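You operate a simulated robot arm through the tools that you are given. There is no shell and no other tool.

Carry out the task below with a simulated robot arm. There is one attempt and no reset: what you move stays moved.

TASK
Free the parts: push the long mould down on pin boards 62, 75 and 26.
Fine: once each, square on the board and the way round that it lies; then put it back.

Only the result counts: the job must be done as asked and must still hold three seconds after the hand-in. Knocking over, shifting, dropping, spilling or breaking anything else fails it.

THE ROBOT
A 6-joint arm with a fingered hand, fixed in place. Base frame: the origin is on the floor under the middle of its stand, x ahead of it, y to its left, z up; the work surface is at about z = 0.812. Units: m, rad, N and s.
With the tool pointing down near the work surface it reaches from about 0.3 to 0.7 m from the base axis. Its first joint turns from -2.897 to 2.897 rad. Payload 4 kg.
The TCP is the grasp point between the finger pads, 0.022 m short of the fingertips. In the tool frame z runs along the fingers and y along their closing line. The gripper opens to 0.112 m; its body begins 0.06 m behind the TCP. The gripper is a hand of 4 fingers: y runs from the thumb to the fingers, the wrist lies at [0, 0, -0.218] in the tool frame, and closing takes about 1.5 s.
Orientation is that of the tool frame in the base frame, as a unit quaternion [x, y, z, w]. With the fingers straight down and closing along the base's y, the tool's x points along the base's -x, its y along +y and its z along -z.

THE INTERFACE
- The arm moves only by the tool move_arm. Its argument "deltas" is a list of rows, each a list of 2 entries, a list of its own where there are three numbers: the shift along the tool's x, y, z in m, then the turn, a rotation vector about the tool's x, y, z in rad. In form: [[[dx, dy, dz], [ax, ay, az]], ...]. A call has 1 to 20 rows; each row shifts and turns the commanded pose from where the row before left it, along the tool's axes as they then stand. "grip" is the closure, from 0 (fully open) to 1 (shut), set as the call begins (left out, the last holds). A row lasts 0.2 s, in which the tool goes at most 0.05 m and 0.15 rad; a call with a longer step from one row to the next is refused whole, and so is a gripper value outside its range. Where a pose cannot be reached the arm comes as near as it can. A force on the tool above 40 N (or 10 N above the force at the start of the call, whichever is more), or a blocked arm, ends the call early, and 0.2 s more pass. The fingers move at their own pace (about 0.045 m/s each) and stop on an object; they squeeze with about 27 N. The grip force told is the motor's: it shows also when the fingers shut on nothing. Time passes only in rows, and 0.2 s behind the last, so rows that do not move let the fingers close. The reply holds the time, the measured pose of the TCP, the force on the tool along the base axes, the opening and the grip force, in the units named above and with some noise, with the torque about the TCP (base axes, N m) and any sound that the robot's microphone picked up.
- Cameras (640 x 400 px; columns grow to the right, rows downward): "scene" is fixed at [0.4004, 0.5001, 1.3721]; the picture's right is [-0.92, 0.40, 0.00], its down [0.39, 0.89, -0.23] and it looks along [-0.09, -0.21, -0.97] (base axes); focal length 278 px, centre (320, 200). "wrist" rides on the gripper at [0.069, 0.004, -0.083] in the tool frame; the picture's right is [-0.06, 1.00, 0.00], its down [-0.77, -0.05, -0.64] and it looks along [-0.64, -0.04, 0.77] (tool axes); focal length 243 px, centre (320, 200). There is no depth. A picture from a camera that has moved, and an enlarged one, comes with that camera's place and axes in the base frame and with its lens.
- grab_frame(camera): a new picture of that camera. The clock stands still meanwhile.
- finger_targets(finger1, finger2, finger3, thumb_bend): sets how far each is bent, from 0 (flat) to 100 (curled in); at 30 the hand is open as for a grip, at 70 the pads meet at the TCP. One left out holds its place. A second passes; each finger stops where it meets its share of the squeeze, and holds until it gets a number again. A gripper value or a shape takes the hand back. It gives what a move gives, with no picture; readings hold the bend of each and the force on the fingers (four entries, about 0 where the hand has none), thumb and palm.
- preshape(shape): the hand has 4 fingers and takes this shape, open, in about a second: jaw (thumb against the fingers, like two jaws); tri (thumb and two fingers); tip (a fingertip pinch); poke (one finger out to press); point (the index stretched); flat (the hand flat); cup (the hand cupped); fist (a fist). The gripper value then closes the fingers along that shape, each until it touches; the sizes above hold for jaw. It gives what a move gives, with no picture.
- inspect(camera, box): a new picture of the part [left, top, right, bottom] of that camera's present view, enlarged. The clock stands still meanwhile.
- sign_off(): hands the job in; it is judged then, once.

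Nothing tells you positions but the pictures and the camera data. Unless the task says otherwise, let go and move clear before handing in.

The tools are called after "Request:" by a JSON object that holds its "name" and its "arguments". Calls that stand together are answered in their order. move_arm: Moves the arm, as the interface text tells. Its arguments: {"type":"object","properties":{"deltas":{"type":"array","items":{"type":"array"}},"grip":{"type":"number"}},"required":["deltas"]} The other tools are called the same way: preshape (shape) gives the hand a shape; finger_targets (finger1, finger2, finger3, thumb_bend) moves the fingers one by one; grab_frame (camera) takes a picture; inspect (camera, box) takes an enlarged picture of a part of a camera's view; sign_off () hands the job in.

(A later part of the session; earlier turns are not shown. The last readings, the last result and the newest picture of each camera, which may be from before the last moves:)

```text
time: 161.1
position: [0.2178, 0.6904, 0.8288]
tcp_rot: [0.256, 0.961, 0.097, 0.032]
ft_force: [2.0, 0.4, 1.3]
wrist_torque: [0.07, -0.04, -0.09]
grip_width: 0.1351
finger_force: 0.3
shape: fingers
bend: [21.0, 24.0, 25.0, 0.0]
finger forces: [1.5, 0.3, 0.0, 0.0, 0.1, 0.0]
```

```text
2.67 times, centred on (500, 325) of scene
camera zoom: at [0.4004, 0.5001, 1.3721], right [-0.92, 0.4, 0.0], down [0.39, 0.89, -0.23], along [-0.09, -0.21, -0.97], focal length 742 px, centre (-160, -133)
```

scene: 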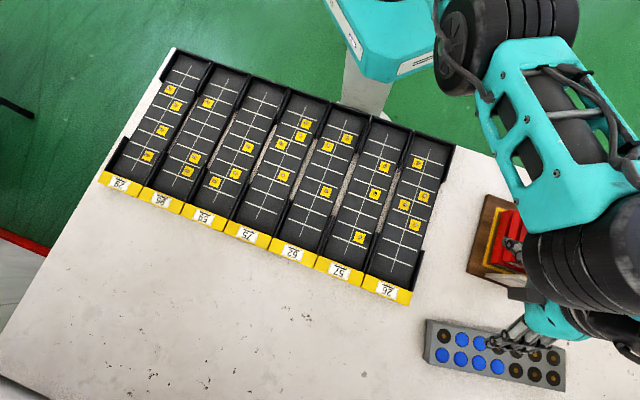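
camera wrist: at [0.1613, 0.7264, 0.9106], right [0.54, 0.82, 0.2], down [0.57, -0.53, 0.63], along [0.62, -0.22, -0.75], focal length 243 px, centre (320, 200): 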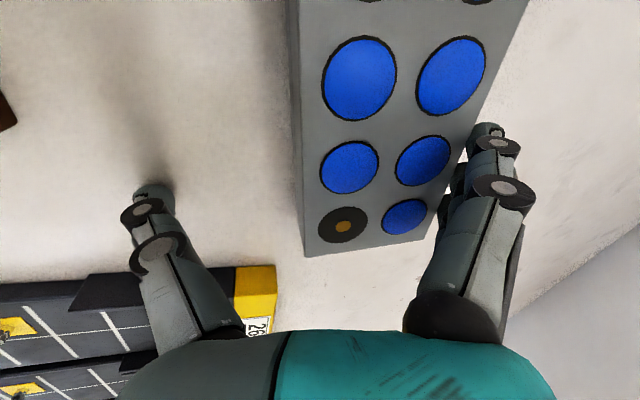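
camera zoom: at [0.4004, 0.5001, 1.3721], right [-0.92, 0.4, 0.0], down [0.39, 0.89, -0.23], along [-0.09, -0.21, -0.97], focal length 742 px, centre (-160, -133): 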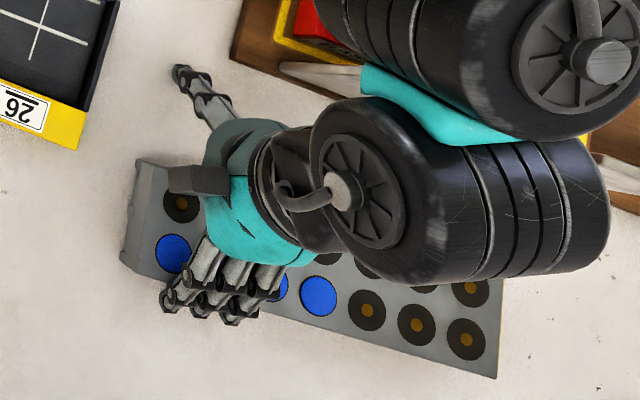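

The mould follows at this end. Continuing the pull.

Request:
{"name": "move_arm", "arguments": {"deltas": [[[0.0013, -0.0047, -0.001], [0, 0, 0]], [[0.0013, -0.0047, -0.001], [0, 0, 0]], [[0.0013, -0.0047, -0.001], [0, 0, 0]], [[0.0013, -0.0047, -0.001], [0, 0, 0]], [[0.0013, -0.0047, -0.001], [0, 0, 0]], [[0, 0, 0], [0, 0, 0]]]}}

Request:
{"name": "inspect", "arguments": {"camera": "scene", "box": [380, 250, 620, 400]}}

Request:
{"name": "grab_frame", "arguments": {"camera": "wrist"}}

```text
time: 162.5
position: [0.2014, 0.6747, 0.8286]
tcp_rot: [0.256, 0.961, 0.097, 0.031]
ft_force: [1.6, 0.9, 0.6]
wrist_torque: [0.02, -0.07, -0.04]
grip_width: 0.1355
finger_force: 0.7
shape: fingers
bend: [21.0, 25.0, 25.0, 0.0]
finger forces: [1.7, 0.0, 0.1, 0.0, 0.1, 0.0]
```

```text
2.67 times, centred on (500, 325) of scene
camera zoom: at [0.4004, 0.5001, 1.3721], right [-0.92, 0.4, 0.0], down [0.39, 0.89, -0.23], along [-0.09, -0.21, -0.97], focal length 742 px, centre (-160, -133)
```

zoom: 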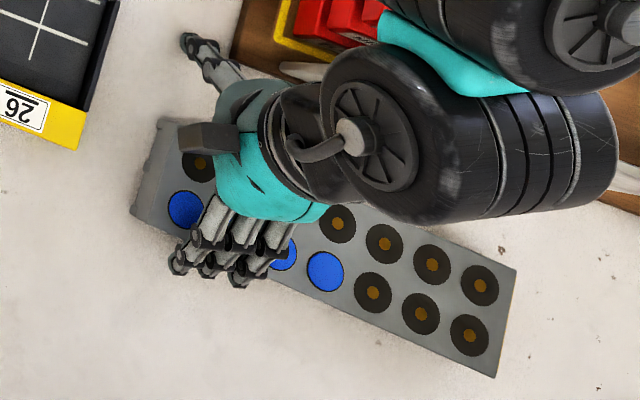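

```text
taken
camera wrist: at [0.1337, 0.698, 0.9108], right [0.54, 0.82, 0.2], down [0.57, -0.53, 0.63], along [0.62, -0.22, -0.75], focal length 243 px, centre (320, 200)
```

wrist: 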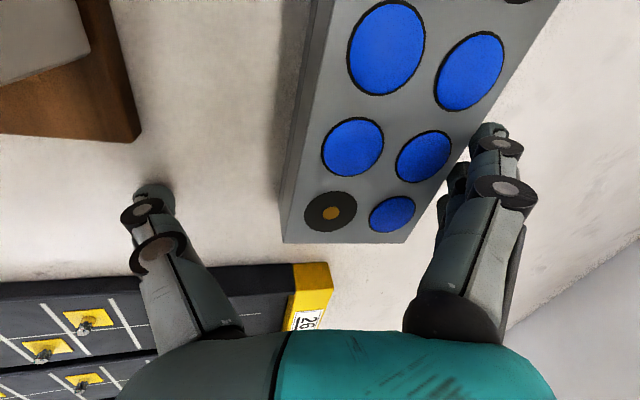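

The mould is now parallel to the board row and closer. I'll rise, square the hand to it with less tilt, and grip it near its left end so I can tow it to a convenient place in front of the boards.

Request:
{"name": "move_arm", "arguments": {"deltas": [[[0, 0.005, -0.0245], [0, 0, 0]], [[0, 0.005, -0.0245], [0, 0, 0]], [[0, 0, 0], [0, -0.0201, 0.097]], [[0, 0, 0], [0, -0.0201, 0.097]], [[0, 0, 0], [0, -0.0201, 0.097]], [[0, 0, 0], [0.062, 0, 0]], [[0, 0, 0], [0.062, 0, 0]], [[0, 0, 0], [0, 0, 0]]]}}

Request:
{"name": "preshape", "arguments": {"shape": "jaw"}}

Request:
{"name": "grab_frame", "arguments": {"camera": "wrist"}}

Request:
{"name": "inspect", "arguments": {"camera": "scene", "box": [380, 250, 620, 400]}}

```text
time: 164.3
position: [0.2014, 0.6749, 0.8791]
tcp_rot: [0.397, 0.917, 0.037, 0.021]
ft_force: [0.3, -0.1, 1.2]
wrist_torque: [-0.01, -0.01, -0.02]
grip_width: 0.1324
finger_force: 0.1
shape: fingers
bend: [25.0, 25.0, 25.0, 0.0]
finger forces: [0.0, 0.0, 0.0, 0.0, 0.1, 0.0]
```

```text
time: 165.2
position: [0.2001, 0.6738, 0.8791]
tcp_rot: [0.398, 0.917, 0.036, 0.021]
ft_force: [0.6, 0.0, -0.3]
wrist_torque: [0.0, 0.0, -0.02]
grip_width: 0.1118
finger_force: 0.2
shape: jaw
bend: [30.0, 30.0, 30.0, 30.0]
finger forces: [0.1, 0.0, 0.0, 0.1, 0.1, 0.0]
```

```text
taken
camera wrist: at [0.1505, 0.7239, 0.9621], right [0.77, 0.63, 0.08], down [0.44, -0.62, 0.64], along [0.46, -0.46, -0.76], focal length 243 px, centre (320, 200)
```

wrist: 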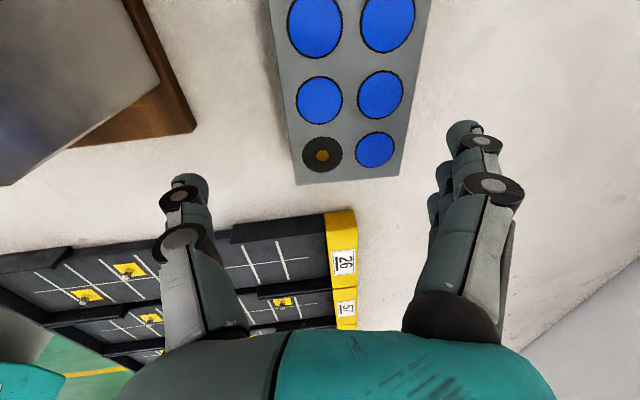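

```text
2.67 times, centred on (500, 325) of scene
camera zoom: at [0.4004, 0.5001, 1.3721], right [-0.92, 0.4, 0.0], down [0.39, 0.89, -0.23], along [-0.09, -0.21, -0.97], focal length 742 px, centre (-160, -133)
```

zoom: 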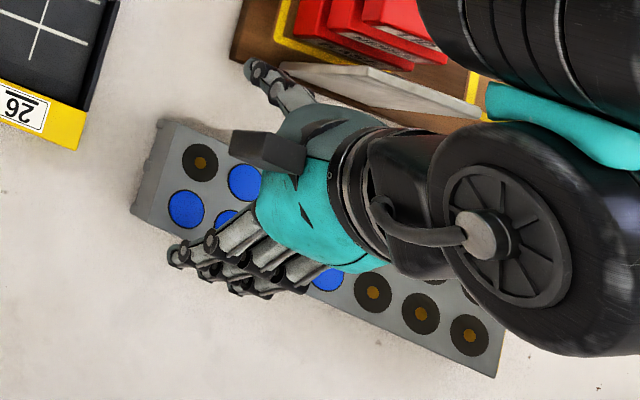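

Request:
{"name": "move_arm", "arguments": {"deltas": [[[0.01, 0.008, 0.003], [-0.015, 0, 0]], [[0.01, 0.008, 0.003], [-0.015, 0, 0]], [[0, 0, 0.007], [0, 0, 0]], [[0, 0, 0], [0, 0, 0]]]}}

Request:
{"name": "grab_frame", "arguments": {"camera": "wrist"}}

```text
time: 166.2
position: [0.1869, 0.6882, 0.8668]
tcp_rot: [0.397, 0.916, 0.051, 0.028]
ft_force: [0.6, 0.3, -0.3]
wrist_torque: [0.01, -0.03, 0.0]
grip_width: 0.1122
finger_force: 0.1
shape: jaw
bend: [30.0, 30.0, 30.0, 30.0]
finger forces: [0.1, 0.0, 0.1, 0.0, 0.0, 0.0]
out of reach, approached as far as the arm can: row 1, 2
```

```text
taken
camera wrist: at [0.1341, 0.7366, 0.9503], right [0.77, 0.63, 0.11], down [0.43, -0.64, 0.64], along [0.48, -0.44, -0.76], focal length 243 px, centre (320, 200)
```

wrist: 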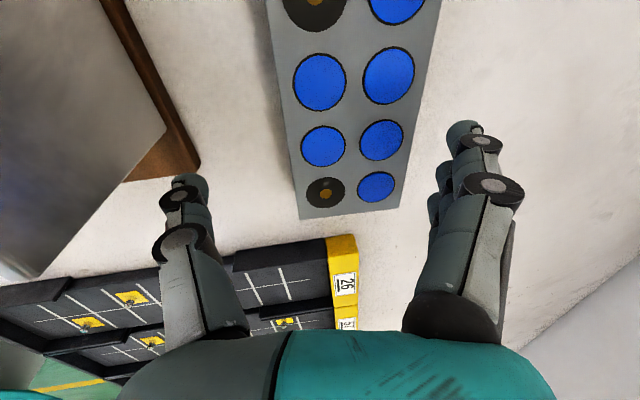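

The reach direction here differs from the jaw direction, so I'll add some tilt about the jaw axis, which doesn't hurt the grip, and then move outward to centre on the mould.

Request:
{"name": "move_arm", "arguments": {"deltas": [[[0, 0.002, 0], [0, 0.075, 0]], [[0, 0.004, 0], [0, 0.075, 0]], [[0, 0.006, 0], [0, 0.03, 0]], [[0, 0.006, 0.002], [0, 0, 0]], [[0, 0, 0], [0, 0, 0]]]}}

Request:
{"name": "grab_frame", "arguments": {"camera": "wrist"}}

```text
time: 167.4
position: [0.1985, 0.7019, 0.8662]
tcp_rot: [0.39, 0.915, 0.085, -0.055]
ft_force: [-0.9, -0.8, 0.1]
wrist_torque: [-0.02, -0.05, 0.0]
grip_width: 0.1121
finger_force: 0.0
shape: jaw
bend: [30.0, 30.0, 30.0, 30.0]
finger forces: [0.0, 0.1, 0.0, 0.0, 0.1, 0.0]
```

```text
taken
camera wrist: at [0.1575, 0.7364, 0.9614], right [0.77, 0.63, 0.1], down [0.51, -0.7, 0.5], along [0.39, -0.33, -0.86], focal length 243 px, centre (320, 200)
```

wrist: 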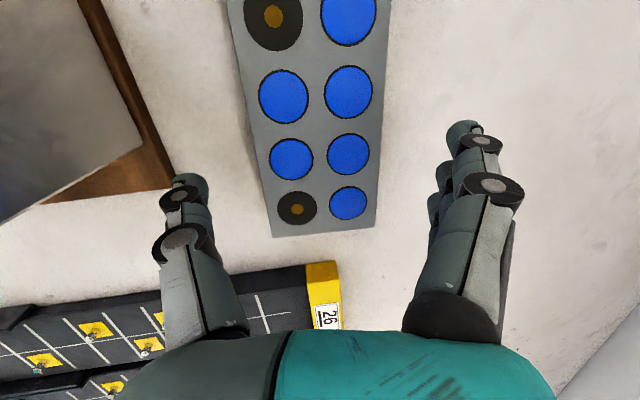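

Centred on the mould now, about 36 mm from its end. Lowering to grip height.

Request:
{"name": "move_arm", "arguments": {"deltas": [[[-0.0013, -0.0009, 0.0078], [0, 0, 0]], [[-0.0013, -0.0009, 0.0078], [0, 0, 0]], [[-0.0013, -0.0009, 0.0078], [0, 0, 0]], [[-0.0013, -0.0009, 0.0078], [0, 0, 0]], [[-0.0005, -0.0003, 0.003], [0, 0, 0]], [[0, 0, 0], [0, 0, 0]]]}}

Request:
{"name": "grab_frame", "arguments": {"camera": "wrist"}}

```text
time: 168.8
position: [0.1986, 0.7004, 0.8332]
tcp_rot: [0.39, 0.915, 0.086, -0.054]
ft_force: [-0.7, 0.0, -0.6]
wrist_torque: [-0.03, -0.03, -0.01]
grip_width: 0.112
finger_force: 0.0
shape: jaw
bend: [30.0, 30.0, 30.0, 30.0]
finger forces: [0.0, 0.1, 0.1, 0.0, 0.0, 0.1]
```

```text
taken
camera wrist: at [0.1578, 0.7364, 0.9278], right [0.77, 0.63, 0.1], down [0.51, -0.7, 0.49], along [0.39, -0.33, -0.86], focal length 243 px, centre (320, 200)
```

wrist: 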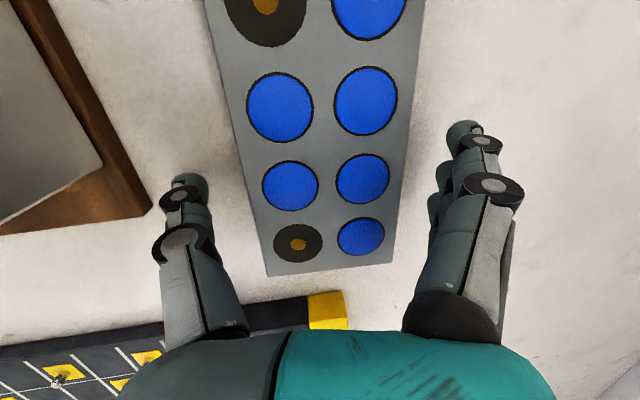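

Evenly straddled. Closing the jaw.

Request:
{"name": "move_arm", "arguments": {"deltas": [[[0, 0, 0], [0, 0, 0]], [[0, 0, 0], [0, 0, 0]], [[0, 0, 0], [0, 0, 0]], [[0, 0, 0], [0, 0, 0]], [[0, 0, 0], [0, 0, 0]], [[0, 0, 0], [0, 0, 0]], [[0, 0, 0], [0, 0, 0]]], "grip": 1}}

Request:
{"name": "grab_frame", "arguments": {"camera": "wrist"}}

```text
time: 170.4
position: [0.1998, 0.7007, 0.8329]
tcp_rot: [0.391, 0.915, 0.085, -0.055]
ft_force: [0.1, -0.3, 0.5]
wrist_torque: [-0.05, 0.07, -0.05]
grip_width: 0.0655
finger_force: 26.6
shape: jaw
bend: [71.0, 71.0, 71.0, 70.0]
finger forces: [7.9, 8.0, 7.9, 0.0, 24.3, 0.1]
```

```text
taken
camera wrist: at [0.1578, 0.7363, 0.9278], right [0.77, 0.63, 0.1], down [0.51, -0.7, 0.5], along [0.39, -0.33, -0.86], focal length 243 px, centre (320, 200)
```

wrist: 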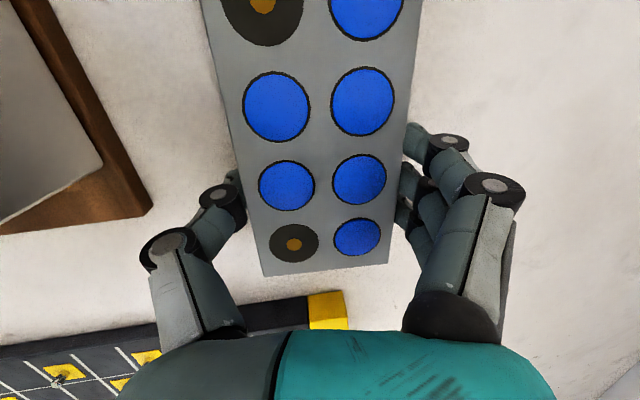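

Excellent: a centred grasp with even forces, closed exactly on the mould's width. I'll tow the mould about 4.5 cm to the left along its length, barely unloading it.

Request:
{"name": "move_arm", "arguments": {"deltas": [[[0.0005, 0.0003, -0.0029], [0, 0, 0]], [[-0.0089, 0.0003, -0.0015], [0, 0, 0]], [[-0.0089, 0.0003, -0.0015], [0, 0, 0]], [[-0.0089, 0.0003, -0.0015], [0, 0, 0]], [[-0.0089, 0.0003, -0.0015], [0, 0, 0]], [[-0.0089, 0.0003, -0.0015], [0, 0, 0]], [[0, 0, 0], [0, 0, 0]]]}}

Request:
{"name": "grab_frame", "arguments": {"camera": "wrist"}}

Request:
{"name": "inspect", "arguments": {"camera": "scene", "box": [360, 250, 600, 400]}}

```text
time: 172.0
position: [0.2309, 0.6694, 0.8366]
tcp_rot: [0.391, 0.915, 0.085, -0.054]
ft_force: [0.1, -0.6, -0.1]
wrist_torque: [-0.11, 0.04, -0.02]
grip_width: 0.0656
finger_force: 27.2
shape: jaw
bend: [71.0, 71.0, 71.0, 70.0]
finger forces: [8.1, 8.0, 8.2, 0.0, 24.3, 0.1]
```

```text
taken
camera wrist: at [0.1889, 0.7047, 0.9296], right [0.77, 0.63, 0.1], down [0.51, -0.7, 0.5], along [0.39, -0.33, -0.86], focal length 243 px, centre (320, 200)
```

wrist: 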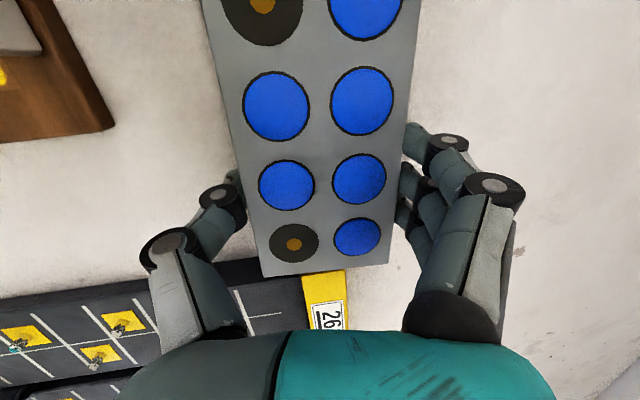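

```text
2.67 times, centred on (480, 325) of scene
camera zoom: at [0.4004, 0.5001, 1.3721], right [-0.92, 0.4, 0.0], down [0.39, 0.89, -0.23], along [-0.09, -0.21, -0.97], focal length 742 px, centre (-107, -133)
```

zoom: 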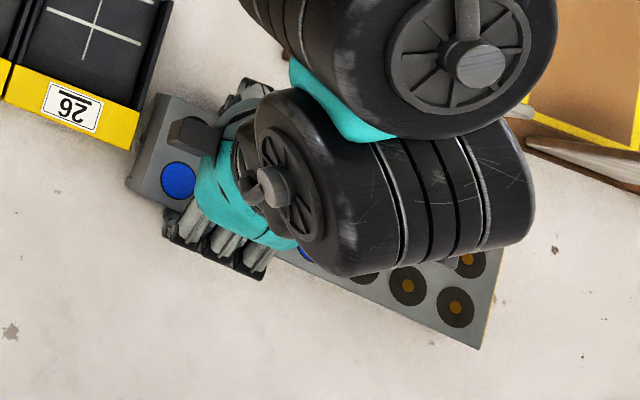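

The tow took almost no force. I'll release, rise and move along to the mould's middle, adding lean along its length for reach, and grip it there for a balanced lift.

Request:
{"name": "move_arm", "arguments": {"deltas": [[[0, 0, 0], [0, 0, 0]], [[0, 0, 0], [0, 0, 0]], [[0, 0, 0], [0, 0, 0]], [[0.0033, 0.0023, -0.0196], [0, 0, 0]], [[0.0033, 0.0023, -0.0196], [0, 0, 0]], [[0, 0, 0], [0.03, 0.06, 0]], [[0.025, 0, 0.007], [0.03, 0.06, 0]], [[0.025, 0, 0.008], [0, 0.06, 0]], [[0.024, 0, 0.009], [0, 0, 0]], [[0, 0, 0], [0, 0, 0]]], "grip": 0.15}}

Request:
{"name": "grab_frame", "arguments": {"camera": "wrist"}}

Request:
{"name": "inspect", "arguments": {"camera": "scene", "box": [360, 250, 600, 400]}}

```text
time: 174.2
position: [0.1825, 0.7091, 0.8708]
tcp_rot: [0.38, 0.908, 0.093, -0.147]
ft_force: [-1.6, 0.0, 0.4]
wrist_torque: [-0.02, 0.0, 0.01]
grip_width: 0.0951
finger_force: 0.1
shape: jaw
bend: [54.0, 54.0, 54.0, 50.0]
finger forces: [0.1, 0.1, 0.0, 0.1, 0.1, 0.0]
out of reach, approached as far as the arm can: row 8, 9
```

```text
taken
camera wrist: at [0.1562, 0.7338, 0.9726], right [0.76, 0.65, 0.04], down [0.6, -0.72, 0.34], along [0.25, -0.24, -0.94], focal length 243 px, centre (320, 200)
```

wrist: 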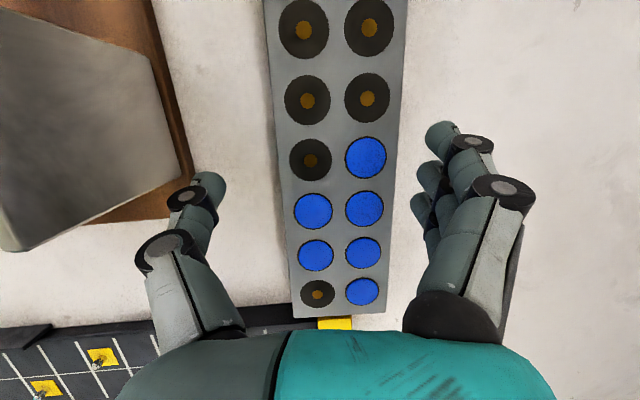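

```text
2.67 times, centred on (480, 325) of scene
camera zoom: at [0.4004, 0.5001, 1.3721], right [-0.92, 0.4, 0.0], down [0.39, 0.89, -0.23], along [-0.09, -0.21, -0.97], focal length 742 px, centre (-107, -133)
```

zoom: 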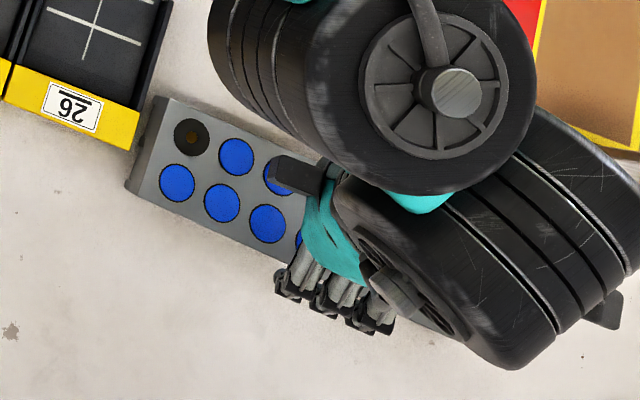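

Well aligned and only 14 mm off the middle, but I need about 10 mm more outward. I'll lean a bit further along its length to gain reach.

Request:
{"name": "move_arm", "arguments": {"deltas": [[[0, 0.002, 0], [0, 0.05, 0]], [[0, 0.004, 0.001], [0, 0.05, 0]], [[0, 0.004, 0.002], [0, 0, 0]], [[0, 0, 0], [0, 0, 0]]], "grip": 0.08}}

Request:
{"name": "grab_frame", "arguments": {"camera": "wrist"}}

```text
time: 175.2
position: [0.1871, 0.7112, 0.8697]
tcp_rot: [0.375, 0.9, 0.112, -0.192]
ft_force: [-0.1, -0.5, -0.1]
wrist_torque: [-0.02, -0.02, -0.01]
grip_width: 0.1029
finger_force: 0.0
shape: jaw
bend: [45.0, 45.0, 45.0, 13.0]
finger forces: [0.1, 0.0, 0.0, 0.0, 0.0, 0.1]
out of reach, approached as far as the arm can: row 3
```

```text
taken
camera wrist: at [0.167, 0.7294, 0.9751], right [0.76, 0.65, 0.03], down [0.63, -0.74, 0.25], along [0.18, -0.17, -0.97], focal length 243 px, centre (320, 200)
```

wrist: 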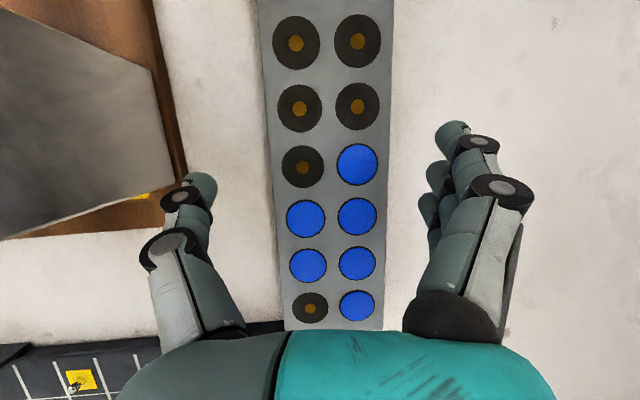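

Nearly centred now. Lowering to grip height.

Request:
{"name": "move_arm", "arguments": {"deltas": [[[-0.003, 0.0006, 0.0063], [0, 0, 0]], [[-0.003, 0.0006, 0.0063], [0, 0, 0]], [[-0.003, 0.0006, 0.0063], [0, 0, 0]], [[-0.003, 0.0, 0.0063], [0, 0, 0]], [[-0.003, 0.0, 0.0063], [0, 0, 0]], [[0, 0, 0], [0, 0, 0]]]}}

Request:
{"name": "grab_frame", "arguments": {"camera": "wrist"}}

```text
time: 176.6
position: [0.1899, 0.7114, 0.8336]
tcp_rot: [0.376, 0.899, 0.112, -0.193]
ft_force: [-0.6, -0.1, -0.7]
wrist_torque: [0.0, 0.01, 0.05]
grip_width: 0.1025
finger_force: 0.0
shape: jaw
bend: [45.0, 45.0, 45.0, 13.0]
finger forces: [0.0, 0.0, 0.0, 0.0, 0.0, 0.0]
out of reach, approached as far as the arm can: row 3
```

```text
taken
camera wrist: at [0.17, 0.7288, 0.9391], right [0.76, 0.65, 0.03], down [0.63, -0.74, 0.24], along [0.18, -0.17, -0.97], focal length 243 px, centre (320, 200)
```

wrist: 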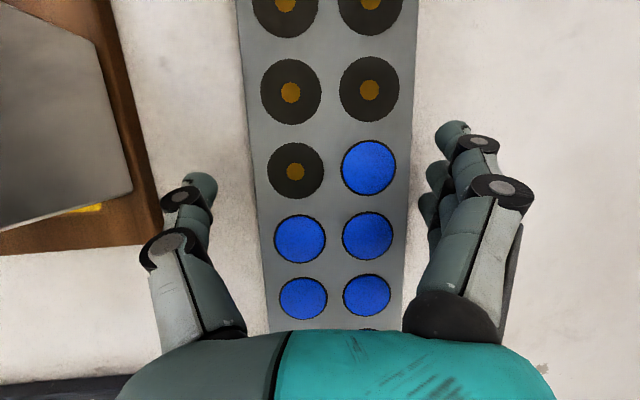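

No contact and nicely straddled. Closing.

Request:
{"name": "move_arm", "arguments": {"deltas": [[[0, 0, 0], [0, 0, 0]], [[0, 0, 0], [0, 0, 0]], [[0, 0, 0], [0, 0, 0]], [[0, 0, 0], [0, 0, 0]], [[0, 0, 0], [0, 0, 0]], [[0, 0, 0], [0, 0, 0]], [[0, 0, 0], [0, 0, 0]]], "grip": 1}}

Request:
{"name": "grab_frame", "arguments": {"camera": "wrist"}}

```text
time: 178.2
position: [0.189, 0.7108, 0.8337]
tcp_rot: [0.375, 0.9, 0.112, -0.193]
ft_force: [0.2, 1.1, -0.1]
wrist_torque: [-0.02, 0.05, -0.04]
grip_width: 0.0644
finger_force: 27.3
shape: jaw
bend: [68.0, 69.0, 70.0, 70.0]
finger forces: [8.4, 8.5, 8.3, 0.0, 24.0, 0.0]
```

```text
taken
camera wrist: at [0.17, 0.7288, 0.9392], right [0.76, 0.65, 0.03], down [0.63, -0.74, 0.24], along [0.18, -0.17, -0.97], focal length 243 px, centre (320, 200)
```

wrist: 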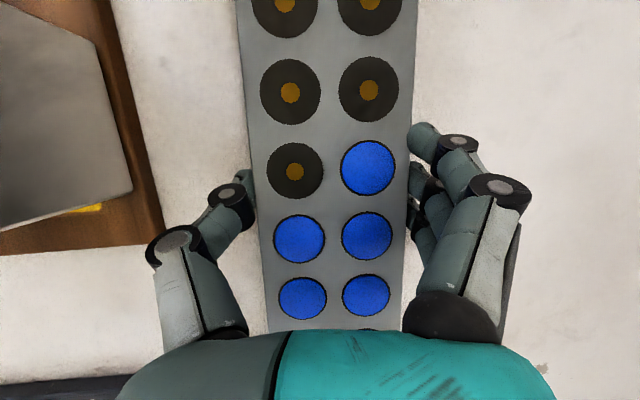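

A centred, even grip. I'll lift 2 cm slowly and check that it holds level.

Request:
{"name": "move_arm", "arguments": {"deltas": [[[0.0022, 0.0003, -0.0045], [0, 0, 0]], [[0.0022, 0.0003, -0.0045], [0, 0, 0]], [[0.0022, 0.0003, -0.0045], [0, 0, 0]], [[0.0022, 0.0003, -0.0045], [0, 0, 0]], [[0, 0, 0], [0, 0, 0]], [[0, 0, 0], [0, 0, 0]]]}}

Request:
{"name": "grab_frame", "arguments": {"camera": "wrist"}}

```text
time: 179.6
position: [0.1906, 0.7109, 0.8534]
tcp_rot: [0.375, 0.9, 0.112, -0.193]
ft_force: [-0.1, -0.1, -4.4]
wrist_torque: [-0.05, -0.03, 0.02]
grip_width: 0.0642
finger_force: 26.5
shape: jaw
bend: [68.0, 69.0, 70.0, 70.0]
finger forces: [8.5, 8.4, 8.4, 0.1, 25.5, 0.0]
```

```text
taken
camera wrist: at [0.1699, 0.7289, 0.959], right [0.76, 0.65, 0.03], down [0.63, -0.74, 0.25], along [0.18, -0.17, -0.97], focal length 243 px, centre (320, 200)
```

wrist: 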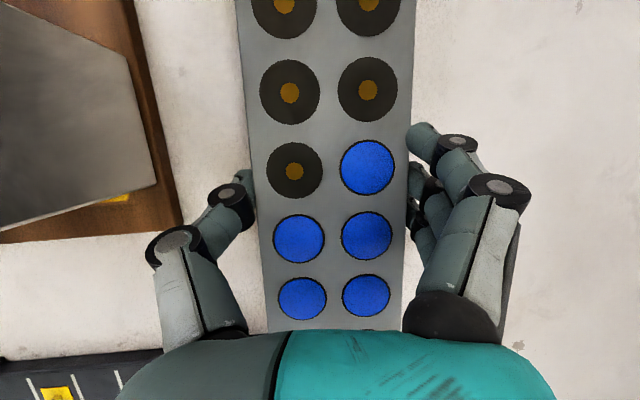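

The mould is lifted level with almost no off-balance torque. I'll raise it well clear and bring it left over the boards, away from the rack, before turning it.

Request:
{"name": "move_arm", "arguments": {"deltas": [[[0.0065, 0.0009, -0.0135], [0, 0, 0]], [[0.0065, 0.0009, -0.0135], [0, 0, 0]], [[-0.0139, 0.0012, -0.0232], [0, 0, 0]], [[-0.0139, 0.0012, -0.0232], [0, 0, 0]], [[-0.0139, 0.0012, -0.0232], [0, 0, 0]], [[-0.0139, 0.0012, -0.0232], [0, 0, 0]], [[0, 0, 0], [0, 0, 0]]]}}

Request:
{"name": "grab_frame", "arguments": {"camera": "wrist"}}

Request:
{"name": "grab_frame", "arguments": {"camera": "scene"}}

```text
time: 181.2
position: [0.2535, 0.6427, 0.9416]
tcp_rot: [0.375, 0.9, 0.111, -0.194]
ft_force: [0.0, -0.1, -5.0]
wrist_torque: [-0.06, -0.05, -0.01]
grip_width: 0.0643
finger_force: 27.1
shape: jaw
bend: [68.0, 69.0, 70.0, 70.0]
finger forces: [8.6, 8.4, 8.4, 0.0, 25.3, 0.0]
out of reach, approached as far as the arm can: row 2
```

```text
taken
camera wrist: at [0.2347, 0.6604, 1.0476], right [0.76, 0.65, 0.03], down [0.63, -0.74, 0.24], along [0.18, -0.17, -0.97], focal length 243 px, centre (320, 200)
```

wrist: 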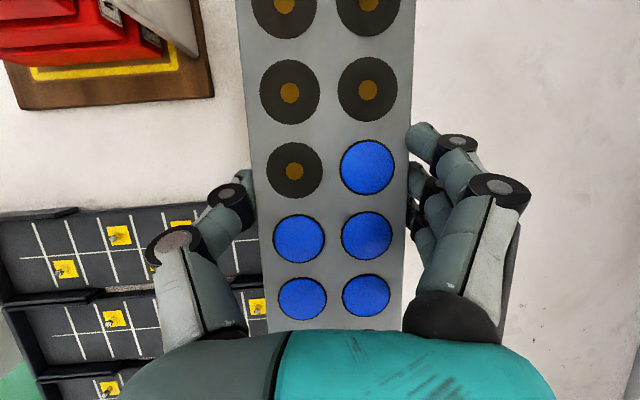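

```text
taken
```

scene: 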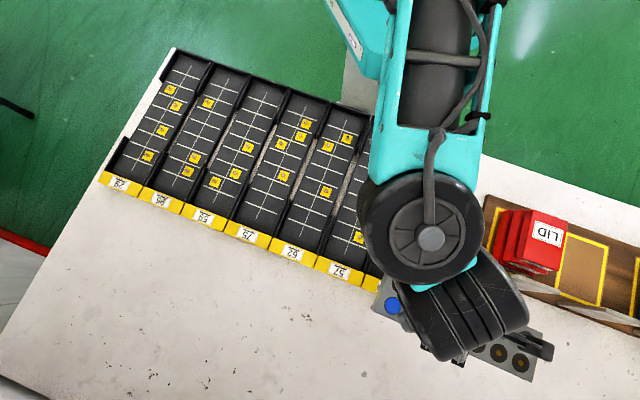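

The grip is rock steady. Continuing inward over the boards, rising slightly.

Request:
{"name": "move_arm", "arguments": {"deltas": [[[-0.025, -0.022, -0.018], [0, 0, 0]], [[-0.029, -0.026, -0.02], [0, 0, 0]], [[-0.029, -0.026, -0.02], [0, 0, 0]], [[-0.029, -0.026, -0.02], [0, 0, 0]], [[-0.02, -0.02, -0.012], [0, 0, 0]], [[0, 0, 0], [0, 0, 0]]]}}

Request:
{"name": "grab_frame", "arguments": {"camera": "wrist"}}

```text
time: 182.6
position: [0.2761, 0.441, 0.9583]
tcp_rot: [0.375, 0.9, 0.112, -0.194]
ft_force: [-0.7, -0.4, -5.5]
wrist_torque: [-0.03, 0.0, -0.03]
grip_width: 0.0641
finger_force: 27.0
shape: jaw
bend: [68.0, 69.0, 70.0, 70.0]
finger forces: [8.4, 8.6, 8.4, 0.0, 25.5, 0.0]
```

```text
taken
camera wrist: at [0.2569, 0.4597, 1.0637], right [0.76, 0.65, 0.03], down [0.63, -0.74, 0.24], along [0.18, -0.17, -0.97], focal length 243 px, centre (320, 200)
```

wrist: 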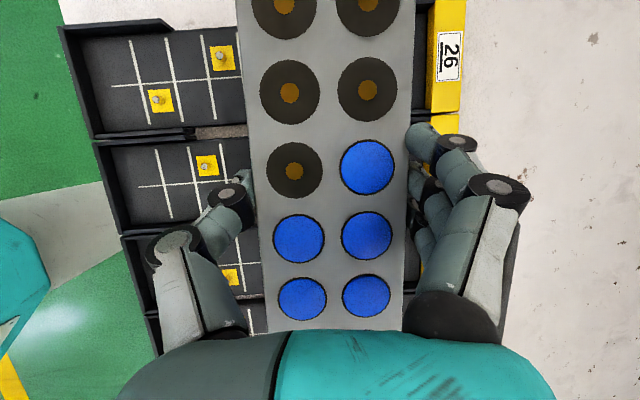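

Label 26 reads clearly here too. Now I'll turn the mould a quarter turn about the vertical, so its yellow end faces the label side.

Request:
{"name": "move_arm", "arguments": {"deltas": [[[0, 0, 0], [-0.0616, -0.0081, 0.1287]], [[0, 0, 0], [-0.0616, -0.0081, 0.1287]], [[0, 0, 0], [-0.0616, -0.0081, 0.1287]], [[0, 0, 0], [-0.0616, -0.0081, 0.1287]], [[0, 0, 0], [-0.0616, -0.0081, 0.1287]], [[0, 0, 0], [-0.0616, -0.0081, 0.1287]], [[0, 0, 0], [-0.0616, -0.0081, 0.1287]], [[0, 0, 0], [-0.0616, -0.0081, 0.1287]], [[0, 0, 0], [-0.0616, -0.0081, 0.1287]], [[0, 0, 0], [-0.0616, -0.0081, 0.1287]], [[0, 0, 0], [-0.0616, -0.0081, 0.1287]], [[0, 0, 0], [0, 0, 0]]]}}

Request:
{"name": "grab_frame", "arguments": {"camera": "wrist"}}

Request:
{"name": "grab_frame", "arguments": {"camera": "scene"}}

```text
time: 185.2
position: [0.277, 0.4454, 0.9585]
tcp_rot: [0.902, 0.37, 0.215, -0.058]
ft_force: [0.1, -0.6, -5.5]
wrist_torque: [-0.04, 0.04, -0.02]
grip_width: 0.0641
finger_force: 27.1
shape: jaw
bend: [68.0, 69.0, 70.0, 70.0]
finger forces: [8.5, 8.5, 8.5, 0.0, 25.7, 0.0]
```

```text
taken
camera wrist: at [0.2959, 0.4639, 1.0645], right [0.65, -0.76, 0.03], down [-0.74, -0.63, 0.25], along [-0.17, -0.18, -0.97], focal length 243 px, centre (320, 200)
```

wrist: 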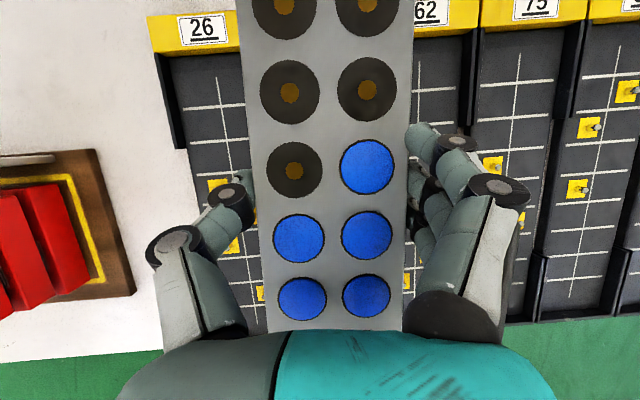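

```text
taken
```

scene: 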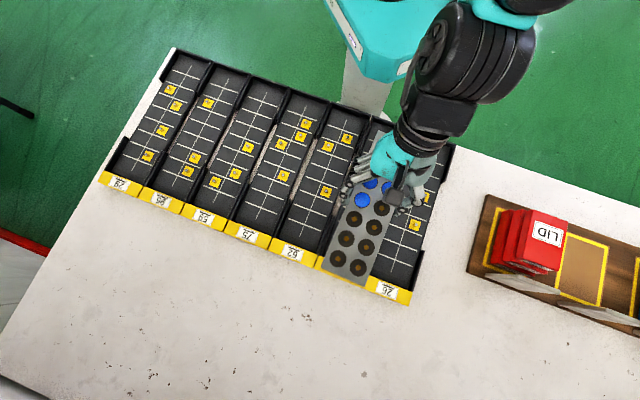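

The mould is now parallel to the boards with its yellow end toward the labels, held level. I'll zoom in to measure exactly where it sits relative to the hand.

Request:
{"name": "inspect", "arguments": {"camera": "scene", "box": [300, 150, 440, 300]}}

Request:
{"name": "inspect", "arguments": {"camera": "wrist", "box": [200, 0, 456, 160]}}

```text
2.67 times, centred on (370, 225) of scene
camera zoom: at [0.4004, 0.5001, 1.3721], right [-0.92, 0.4, 0.0], down [0.39, 0.89, -0.23], along [-0.09, -0.21, -0.97], focal length 742 px, centre (187, 133)
```

zoom: 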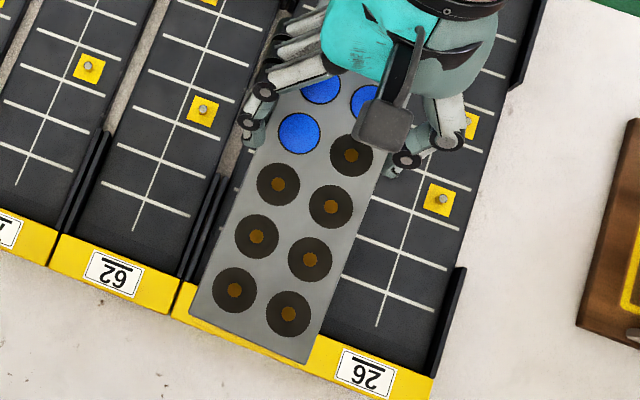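

```text
2.50 times, centred on (328, 80) of wrist
camera zoom: at [0.2959, 0.4639, 1.0645], right [0.65, -0.76, 0.03], down [-0.74, -0.63, 0.25], along [-0.17, -0.18, -0.97], focal length 606 px, centre (300, 500)
```

zoom: 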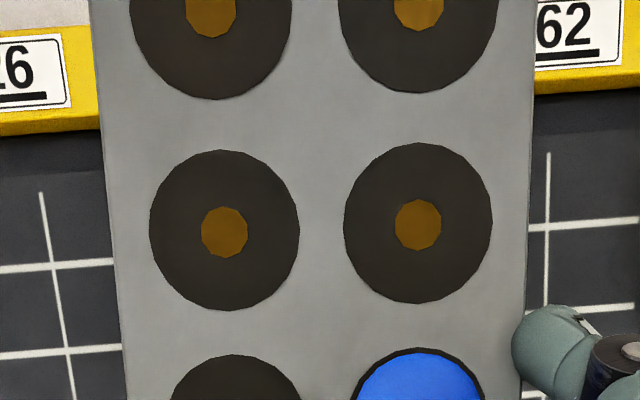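

Both cameras agree: the mould's axis is about 2.2° off the boards, and its centre sits 15 mm forward and 8 mm to the side of the grasp point. I'll correct the angle and move over board 62.

Request:
{"name": "move_arm", "arguments": {"deltas": [[[0, 0, 0], [0.0164, 0.0021, -0.0342]], [[-0.0193, 0.0332, -0.0073], [0, 0, 0]], [[-0.0193, 0.0332, -0.0073], [0, 0, 0]], [[-0.0193, 0.0332, -0.0073], [0, 0, 0]], [[0, 0, 0], [0, 0, 0]]]}}

Request:
{"name": "grab_frame", "arguments": {"camera": "wrist"}}

Request:
{"name": "inspect", "arguments": {"camera": "scene", "box": [220, 100, 380, 270]}}

```text
time: 186.4
position: [0.305, 0.3303, 0.9594]
tcp_rot: [0.895, 0.387, 0.213, -0.061]
ft_force: [-0.1, 0.0, -6.3]
wrist_torque: [-0.04, 0.07, -0.01]
grip_width: 0.0636
finger_force: 26.8
shape: jaw
bend: [68.0, 69.0, 70.0, 70.0]
finger forces: [8.5, 8.6, 8.5, 0.0, 25.5, 0.0]
```

```text
taken
camera wrist: at [0.3232, 0.351, 1.0641], right [0.68, -0.73, 0.03], down [-0.71, -0.65, 0.25], along [-0.16, -0.19, -0.97], focal length 243 px, centre (320, 200)
```

wrist: 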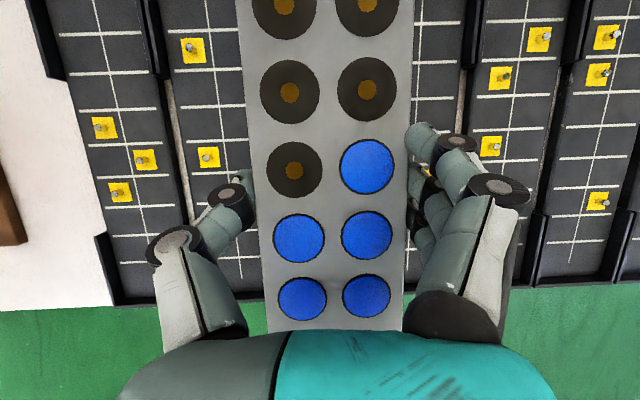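

```text
2.35 times, centred on (300, 185) of scene
camera zoom: at [0.4004, 0.5001, 1.3721], right [-0.92, 0.4, 0.0], down [0.39, 0.89, -0.23], along [-0.09, -0.21, -0.97], focal length 655 px, centre (367, 235)
```

zoom: 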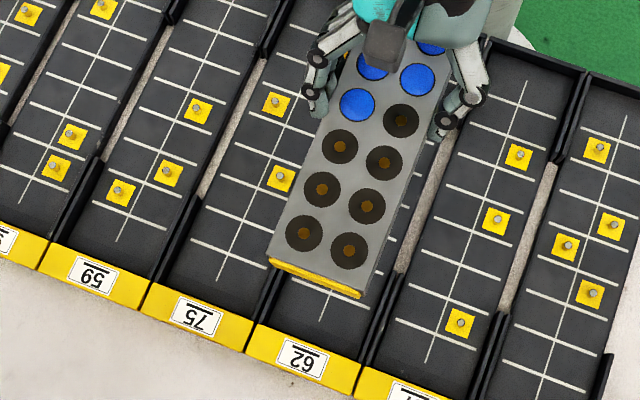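

It's nearly over board 62, about 5 mm too far forward. I'll correct that and lower to a few centimetres above the pins to re-measure.

Request:
{"name": "move_arm", "arguments": {"deltas": [[[-0.0127, -0.0014, 0.019], [0, 0, 0]], [[-0.0117, -0.0014, 0.0202], [0, 0, 0]], [[-0.0107, -0.0012, 0.0212], [0, 0, 0]], [[0, 0, 0], [0, 0, 0]]]}}

Request:
{"name": "inspect", "arguments": {"camera": "scene", "box": [230, 90, 390, 190]}}

Request:
{"name": "inspect", "arguments": {"camera": "scene", "box": [250, 170, 378, 250]}}

Request:
{"name": "grab_frame", "arguments": {"camera": "wrist"}}

```text
time: 187.4
position: [0.3017, 0.3269, 0.8869]
tcp_rot: [0.895, 0.388, 0.214, -0.062]
ft_force: [0.8, -0.2, -5.4]
wrist_torque: [0.0, 0.06, -0.03]
grip_width: 0.064
finger_force: 27.4
shape: jaw
bend: [68.0, 69.0, 70.0, 70.0]
finger forces: [8.6, 8.4, 8.6, 0.1, 25.5, 0.0]
```

```text
4.00 times, centred on (310, 140) of scene
camera zoom: at [0.4004, 0.5001, 1.3721], right [-0.92, 0.4, 0.0], down [0.39, 0.89, -0.23], along [-0.09, -0.21, -0.97], focal length 1113 px, centre (360, 440)
```

zoom: 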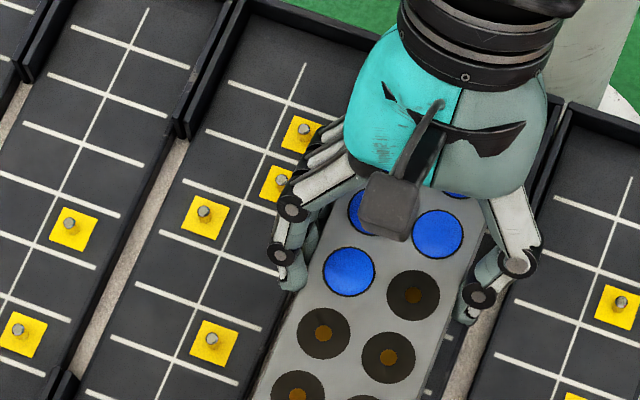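

```text
5.00 times, centred on (314, 210) of scene
camera zoom: at [0.4004, 0.5001, 1.3721], right [-0.92, 0.4, 0.0], down [0.39, 0.89, -0.23], along [-0.09, -0.21, -0.97], focal length 1392 px, centre (350, 150)
```

zoom: 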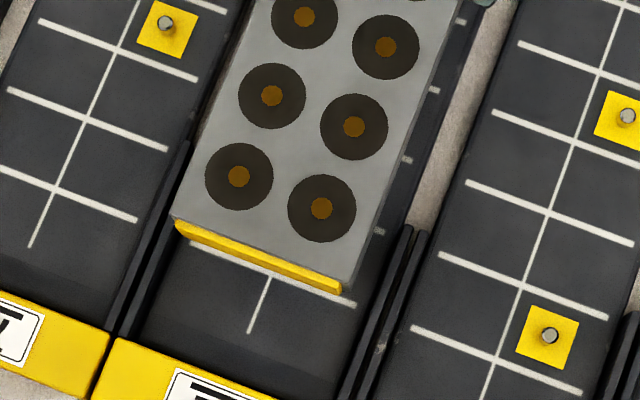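

```text
taken
camera wrist: at [0.3195, 0.3466, 0.9931], right [0.68, -0.73, 0.03], down [-0.72, -0.65, 0.25], along [-0.16, -0.19, -0.97], focal length 243 px, centre (320, 200)
```

wrist: 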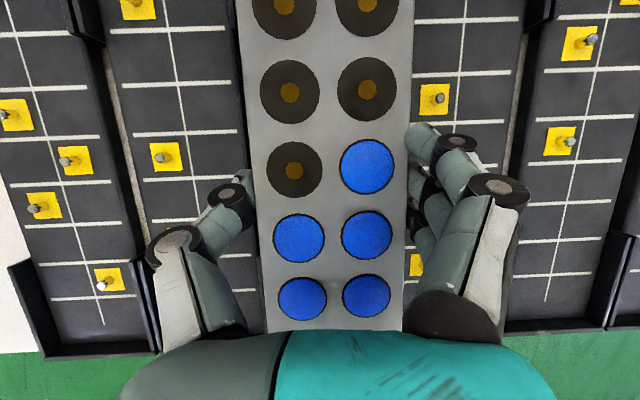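

The mould's centre is within 2 mm of board 62's grid centre and square to it. I'll make the small correction and lower to just above the pins.

Request:
{"name": "move_arm", "arguments": {"deltas": [[[-0.003, -0.0009, 0.0078], [0, 0, 0]], [[-0.003, -0.0009, 0.0078], [0, 0, 0]], [[-0.003, -0.0005, 0.0078], [0, 0, 0]], [[0, 0, 0], [0, 0, 0]]]}}

Request:
{"name": "inspect", "arguments": {"camera": "scene", "box": [250, 170, 378, 250]}}

Request:
{"name": "inspect", "arguments": {"camera": "scene", "box": [270, 110, 398, 190]}}

```text
time: 188.4
position: [0.3039, 0.3286, 0.8648]
tcp_rot: [0.895, 0.387, 0.214, -0.062]
ft_force: [0.1, 0.3, -4.6]
wrist_torque: [0.01, 0.07, 0.0]
grip_width: 0.064
finger_force: 26.9
shape: jaw
bend: [68.0, 69.0, 70.0, 70.0]
finger forces: [8.5, 8.5, 8.5, 0.0, 25.5, 0.0]
```

```text
5.00 times, centred on (314, 210) of scene
camera zoom: at [0.4004, 0.5001, 1.3721], right [-0.92, 0.4, 0.0], down [0.39, 0.89, -0.23], along [-0.09, -0.21, -0.97], focal length 1392 px, centre (350, 150)
```

zoom: 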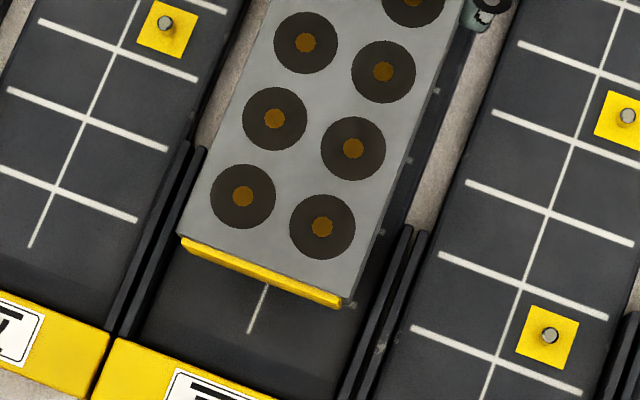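

```text
5.00 times, centred on (334, 150) of scene
camera zoom: at [0.4004, 0.5001, 1.3721], right [-0.92, 0.4, 0.0], down [0.39, 0.89, -0.23], along [-0.09, -0.21, -0.97], focal length 1392 px, centre (250, 450)
```

zoom: 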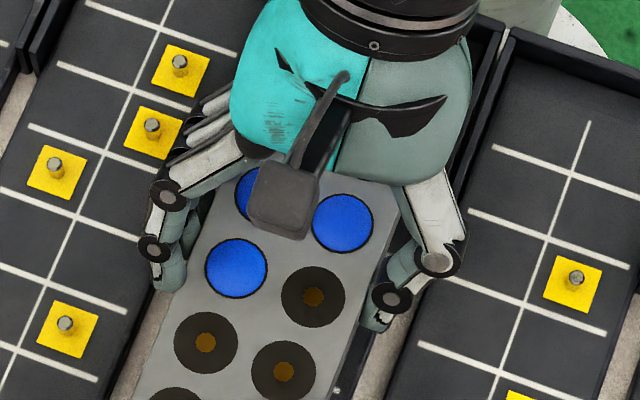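

Alignment is good to about a millimetre. Now I'll press down slowly onto board 62, watching the force.

Request:
{"name": "move_arm", "arguments": {"deltas": [[[-0.0011, -0.0006, 0.0023], [0, 0, 0]], [[-0.0011, -0.0005, 0.0023], [0, 0, 0]], [[-0.0011, -0.0001, 0.0023], [0, 0, 0]], [[-0.0011, -0.0001, 0.0023], [0, 0, 0]], [[-0.0011, -0.0001, 0.0023], [0, 0, 0]], [[-0.0011, -0.0001, 0.0023], [0, 0, 0]], [[0, 0, 0], [0, 0, 0]]]}}

```text
time: 190.0
position: [0.302, 0.3282, 0.8492]
tcp_rot: [0.895, 0.388, 0.214, -0.061]
ft_force: [0.6, -0.6, -5.4]
wrist_torque: [-0.02, 0.04, -0.02]
grip_width: 0.0642
finger_force: 27.1
shape: jaw
bend: [68.0, 69.0, 70.0, 70.0]
finger forces: [8.4, 8.4, 8.6, 0.0, 25.5, 0.0]
```

No contact yet. Continuing down.

Request:
{"name": "move_arm", "arguments": {"deltas": [[[-0.0009, -0.0001, 0.0018], [0, 0, 0]], [[-0.0009, -0.0001, 0.0018], [0, 0, 0]], [[-0.0009, -0.0001, 0.0018], [0, 0, 0]], [[0, 0, 0], [0, 0, 0]]]}}

```text
time: 191.0
position: [0.3026, 0.3295, 0.843]
tcp_rot: [0.894, 0.387, 0.216, -0.063]
ft_force: [-6.1, -4.7, 29.3]
wrist_torque: [-0.1, -0.24, -0.08]
grip_width: 0.063
finger_force: 27.0
shape: jaw
bend: [69.0, 70.0, 70.0, 71.0]
finger forces: [9.1, 9.3, 9.5, 0.0, 28.6, 0.0]
```

Contact at about 30 N. I'll look before pressing harder.

Request:
{"name": "inspect", "arguments": {"camera": "scene", "box": [250, 170, 378, 250]}}

Request:
{"name": "inspect", "arguments": {"camera": "scene", "box": [270, 110, 398, 190]}}

Request:
{"name": "grab_frame", "arguments": {"camera": "wrist"}}

```text
5.00 times, centred on (314, 210) of scene
camera zoom: at [0.4004, 0.5001, 1.3721], right [-0.92, 0.4, 0.0], down [0.39, 0.89, -0.23], along [-0.09, -0.21, -0.97], focal length 1392 px, centre (350, 150)
```

zoom: 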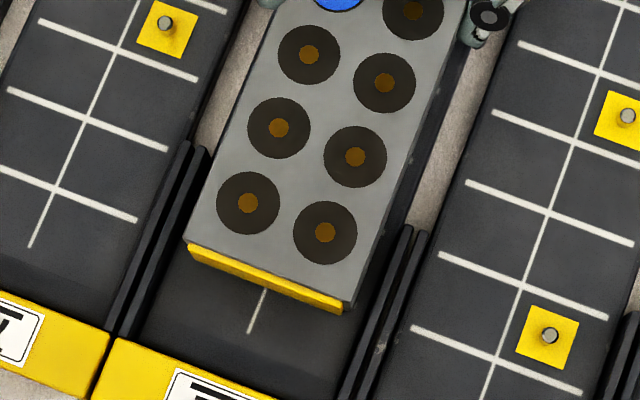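

```text
5.00 times, centred on (334, 150) of scene
camera zoom: at [0.4004, 0.5001, 1.3721], right [-0.92, 0.4, 0.0], down [0.39, 0.89, -0.23], along [-0.09, -0.21, -0.97], focal length 1392 px, centre (250, 450)
```

zoom: 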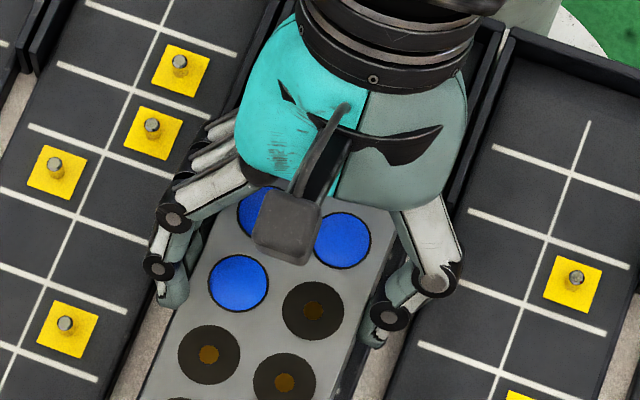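

```text
taken
camera wrist: at [0.3196, 0.3499, 0.9496], right [0.68, -0.73, 0.03], down [-0.72, -0.65, 0.24], along [-0.16, -0.18, -0.97], focal length 243 px, centre (320, 200)
```

wrist: 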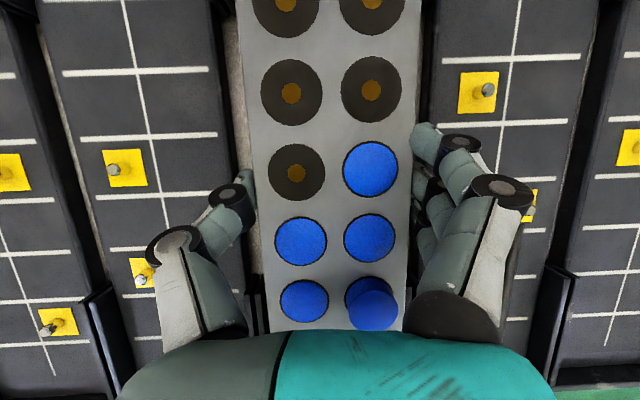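

The wrist view shows one blue part popped up, exactly the one over board 62's pin. I'll press a touch more to be sure it's fully seated, then lift straight up.

Request:
{"name": "move_arm", "arguments": {"deltas": [[[-0.0003, 0, 0.0006], [0, 0, 0]], [[0, 0, 0], [0, 0, 0]]]}}

Request:
{"name": "inspect", "arguments": {"camera": "wrist", "box": [240, 130, 440, 340]}}

```text
time: 191.6
position: [0.3035, 0.3307, 0.844]
tcp_rot: [0.894, 0.387, 0.215, -0.062]
ft_force: [-6.1, -3.4, 39.3]
wrist_torque: [-0.06, -0.3, -0.09]
grip_width: 0.0629
finger_force: 26.8
shape: jaw
bend: [69.0, 70.0, 71.0, 72.0]
finger forces: [9.2, 9.4, 9.4, 0.1, 29.8, 0.0]
```

```text
1.90 times, centred on (340, 235) of wrist
camera zoom: at [0.3197, 0.3501, 0.9487], right [0.68, -0.73, 0.03], down [-0.72, -0.65, 0.24], along [-0.16, -0.18, -0.97], focal length 462 px, centre (282, 133)
```

zoom: 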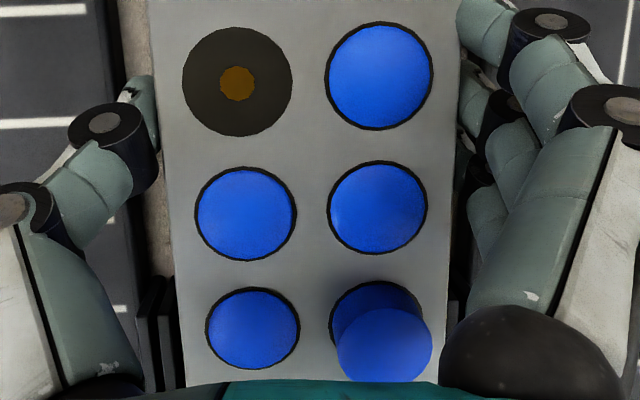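

The part stands clearly raised. I'll lift straight up gently, keeping it level.

Request:
{"name": "move_arm", "arguments": {"deltas": [[[0.0009, 0.0001, -0.0018], [0, 0, 0]], [[0.0013, 0.0002, -0.0027], [0, 0, 0]], [[0.0021, 0.0003, -0.0045], [0, 0, 0]], [[0.0026, 0.0003, -0.0054], [0, 0, 0]], [[0.003, 0.0004, -0.0063], [0, 0, 0]], [[0.003, 0.0004, -0.0063], [0, 0, 0]], [[0, 0, 0], [0, 0, 0]]]}}

Request:
{"name": "inspect", "arguments": {"camera": "wrist", "box": [240, 130, 440, 340]}}

Request:
{"name": "inspect", "arguments": {"camera": "scene", "box": [240, 100, 400, 250]}}

```text
time: 193.2
position: [0.3029, 0.3296, 0.872]
tcp_rot: [0.895, 0.388, 0.214, -0.061]
ft_force: [-0.8, -0.6, -5.8]
wrist_torque: [-0.03, 0.07, 0.01]
grip_width: 0.0633
finger_force: 27.0
shape: jaw
bend: [69.0, 70.0, 70.0, 70.0]
finger forces: [8.9, 8.9, 9.0, 0.1, 26.5, 0.0]
```

```text
1.90 times, centred on (340, 235) of wrist
camera zoom: at [0.3199, 0.3494, 0.9776], right [0.68, -0.73, 0.03], down [-0.72, -0.65, 0.25], along [-0.16, -0.19, -0.97], focal length 462 px, centre (282, 133)
```

zoom: 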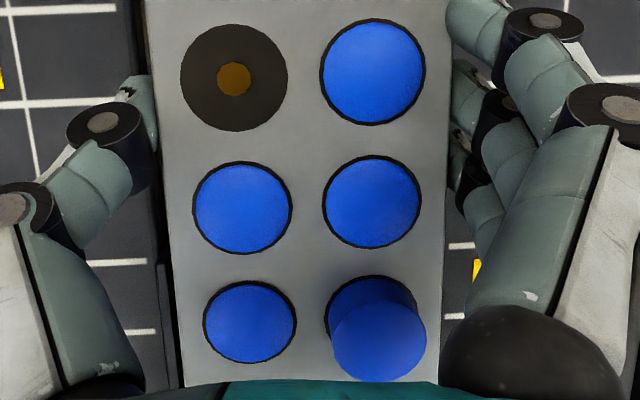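

```text
2.67 times, centred on (320, 175) of scene
camera zoom: at [0.4004, 0.5001, 1.3721], right [-0.92, 0.4, 0.0], down [0.39, 0.89, -0.23], along [-0.09, -0.21, -0.97], focal length 742 px, centre (320, 267)
```

zoom: 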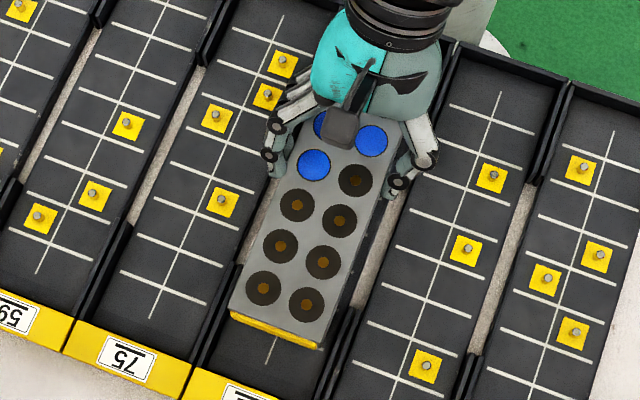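

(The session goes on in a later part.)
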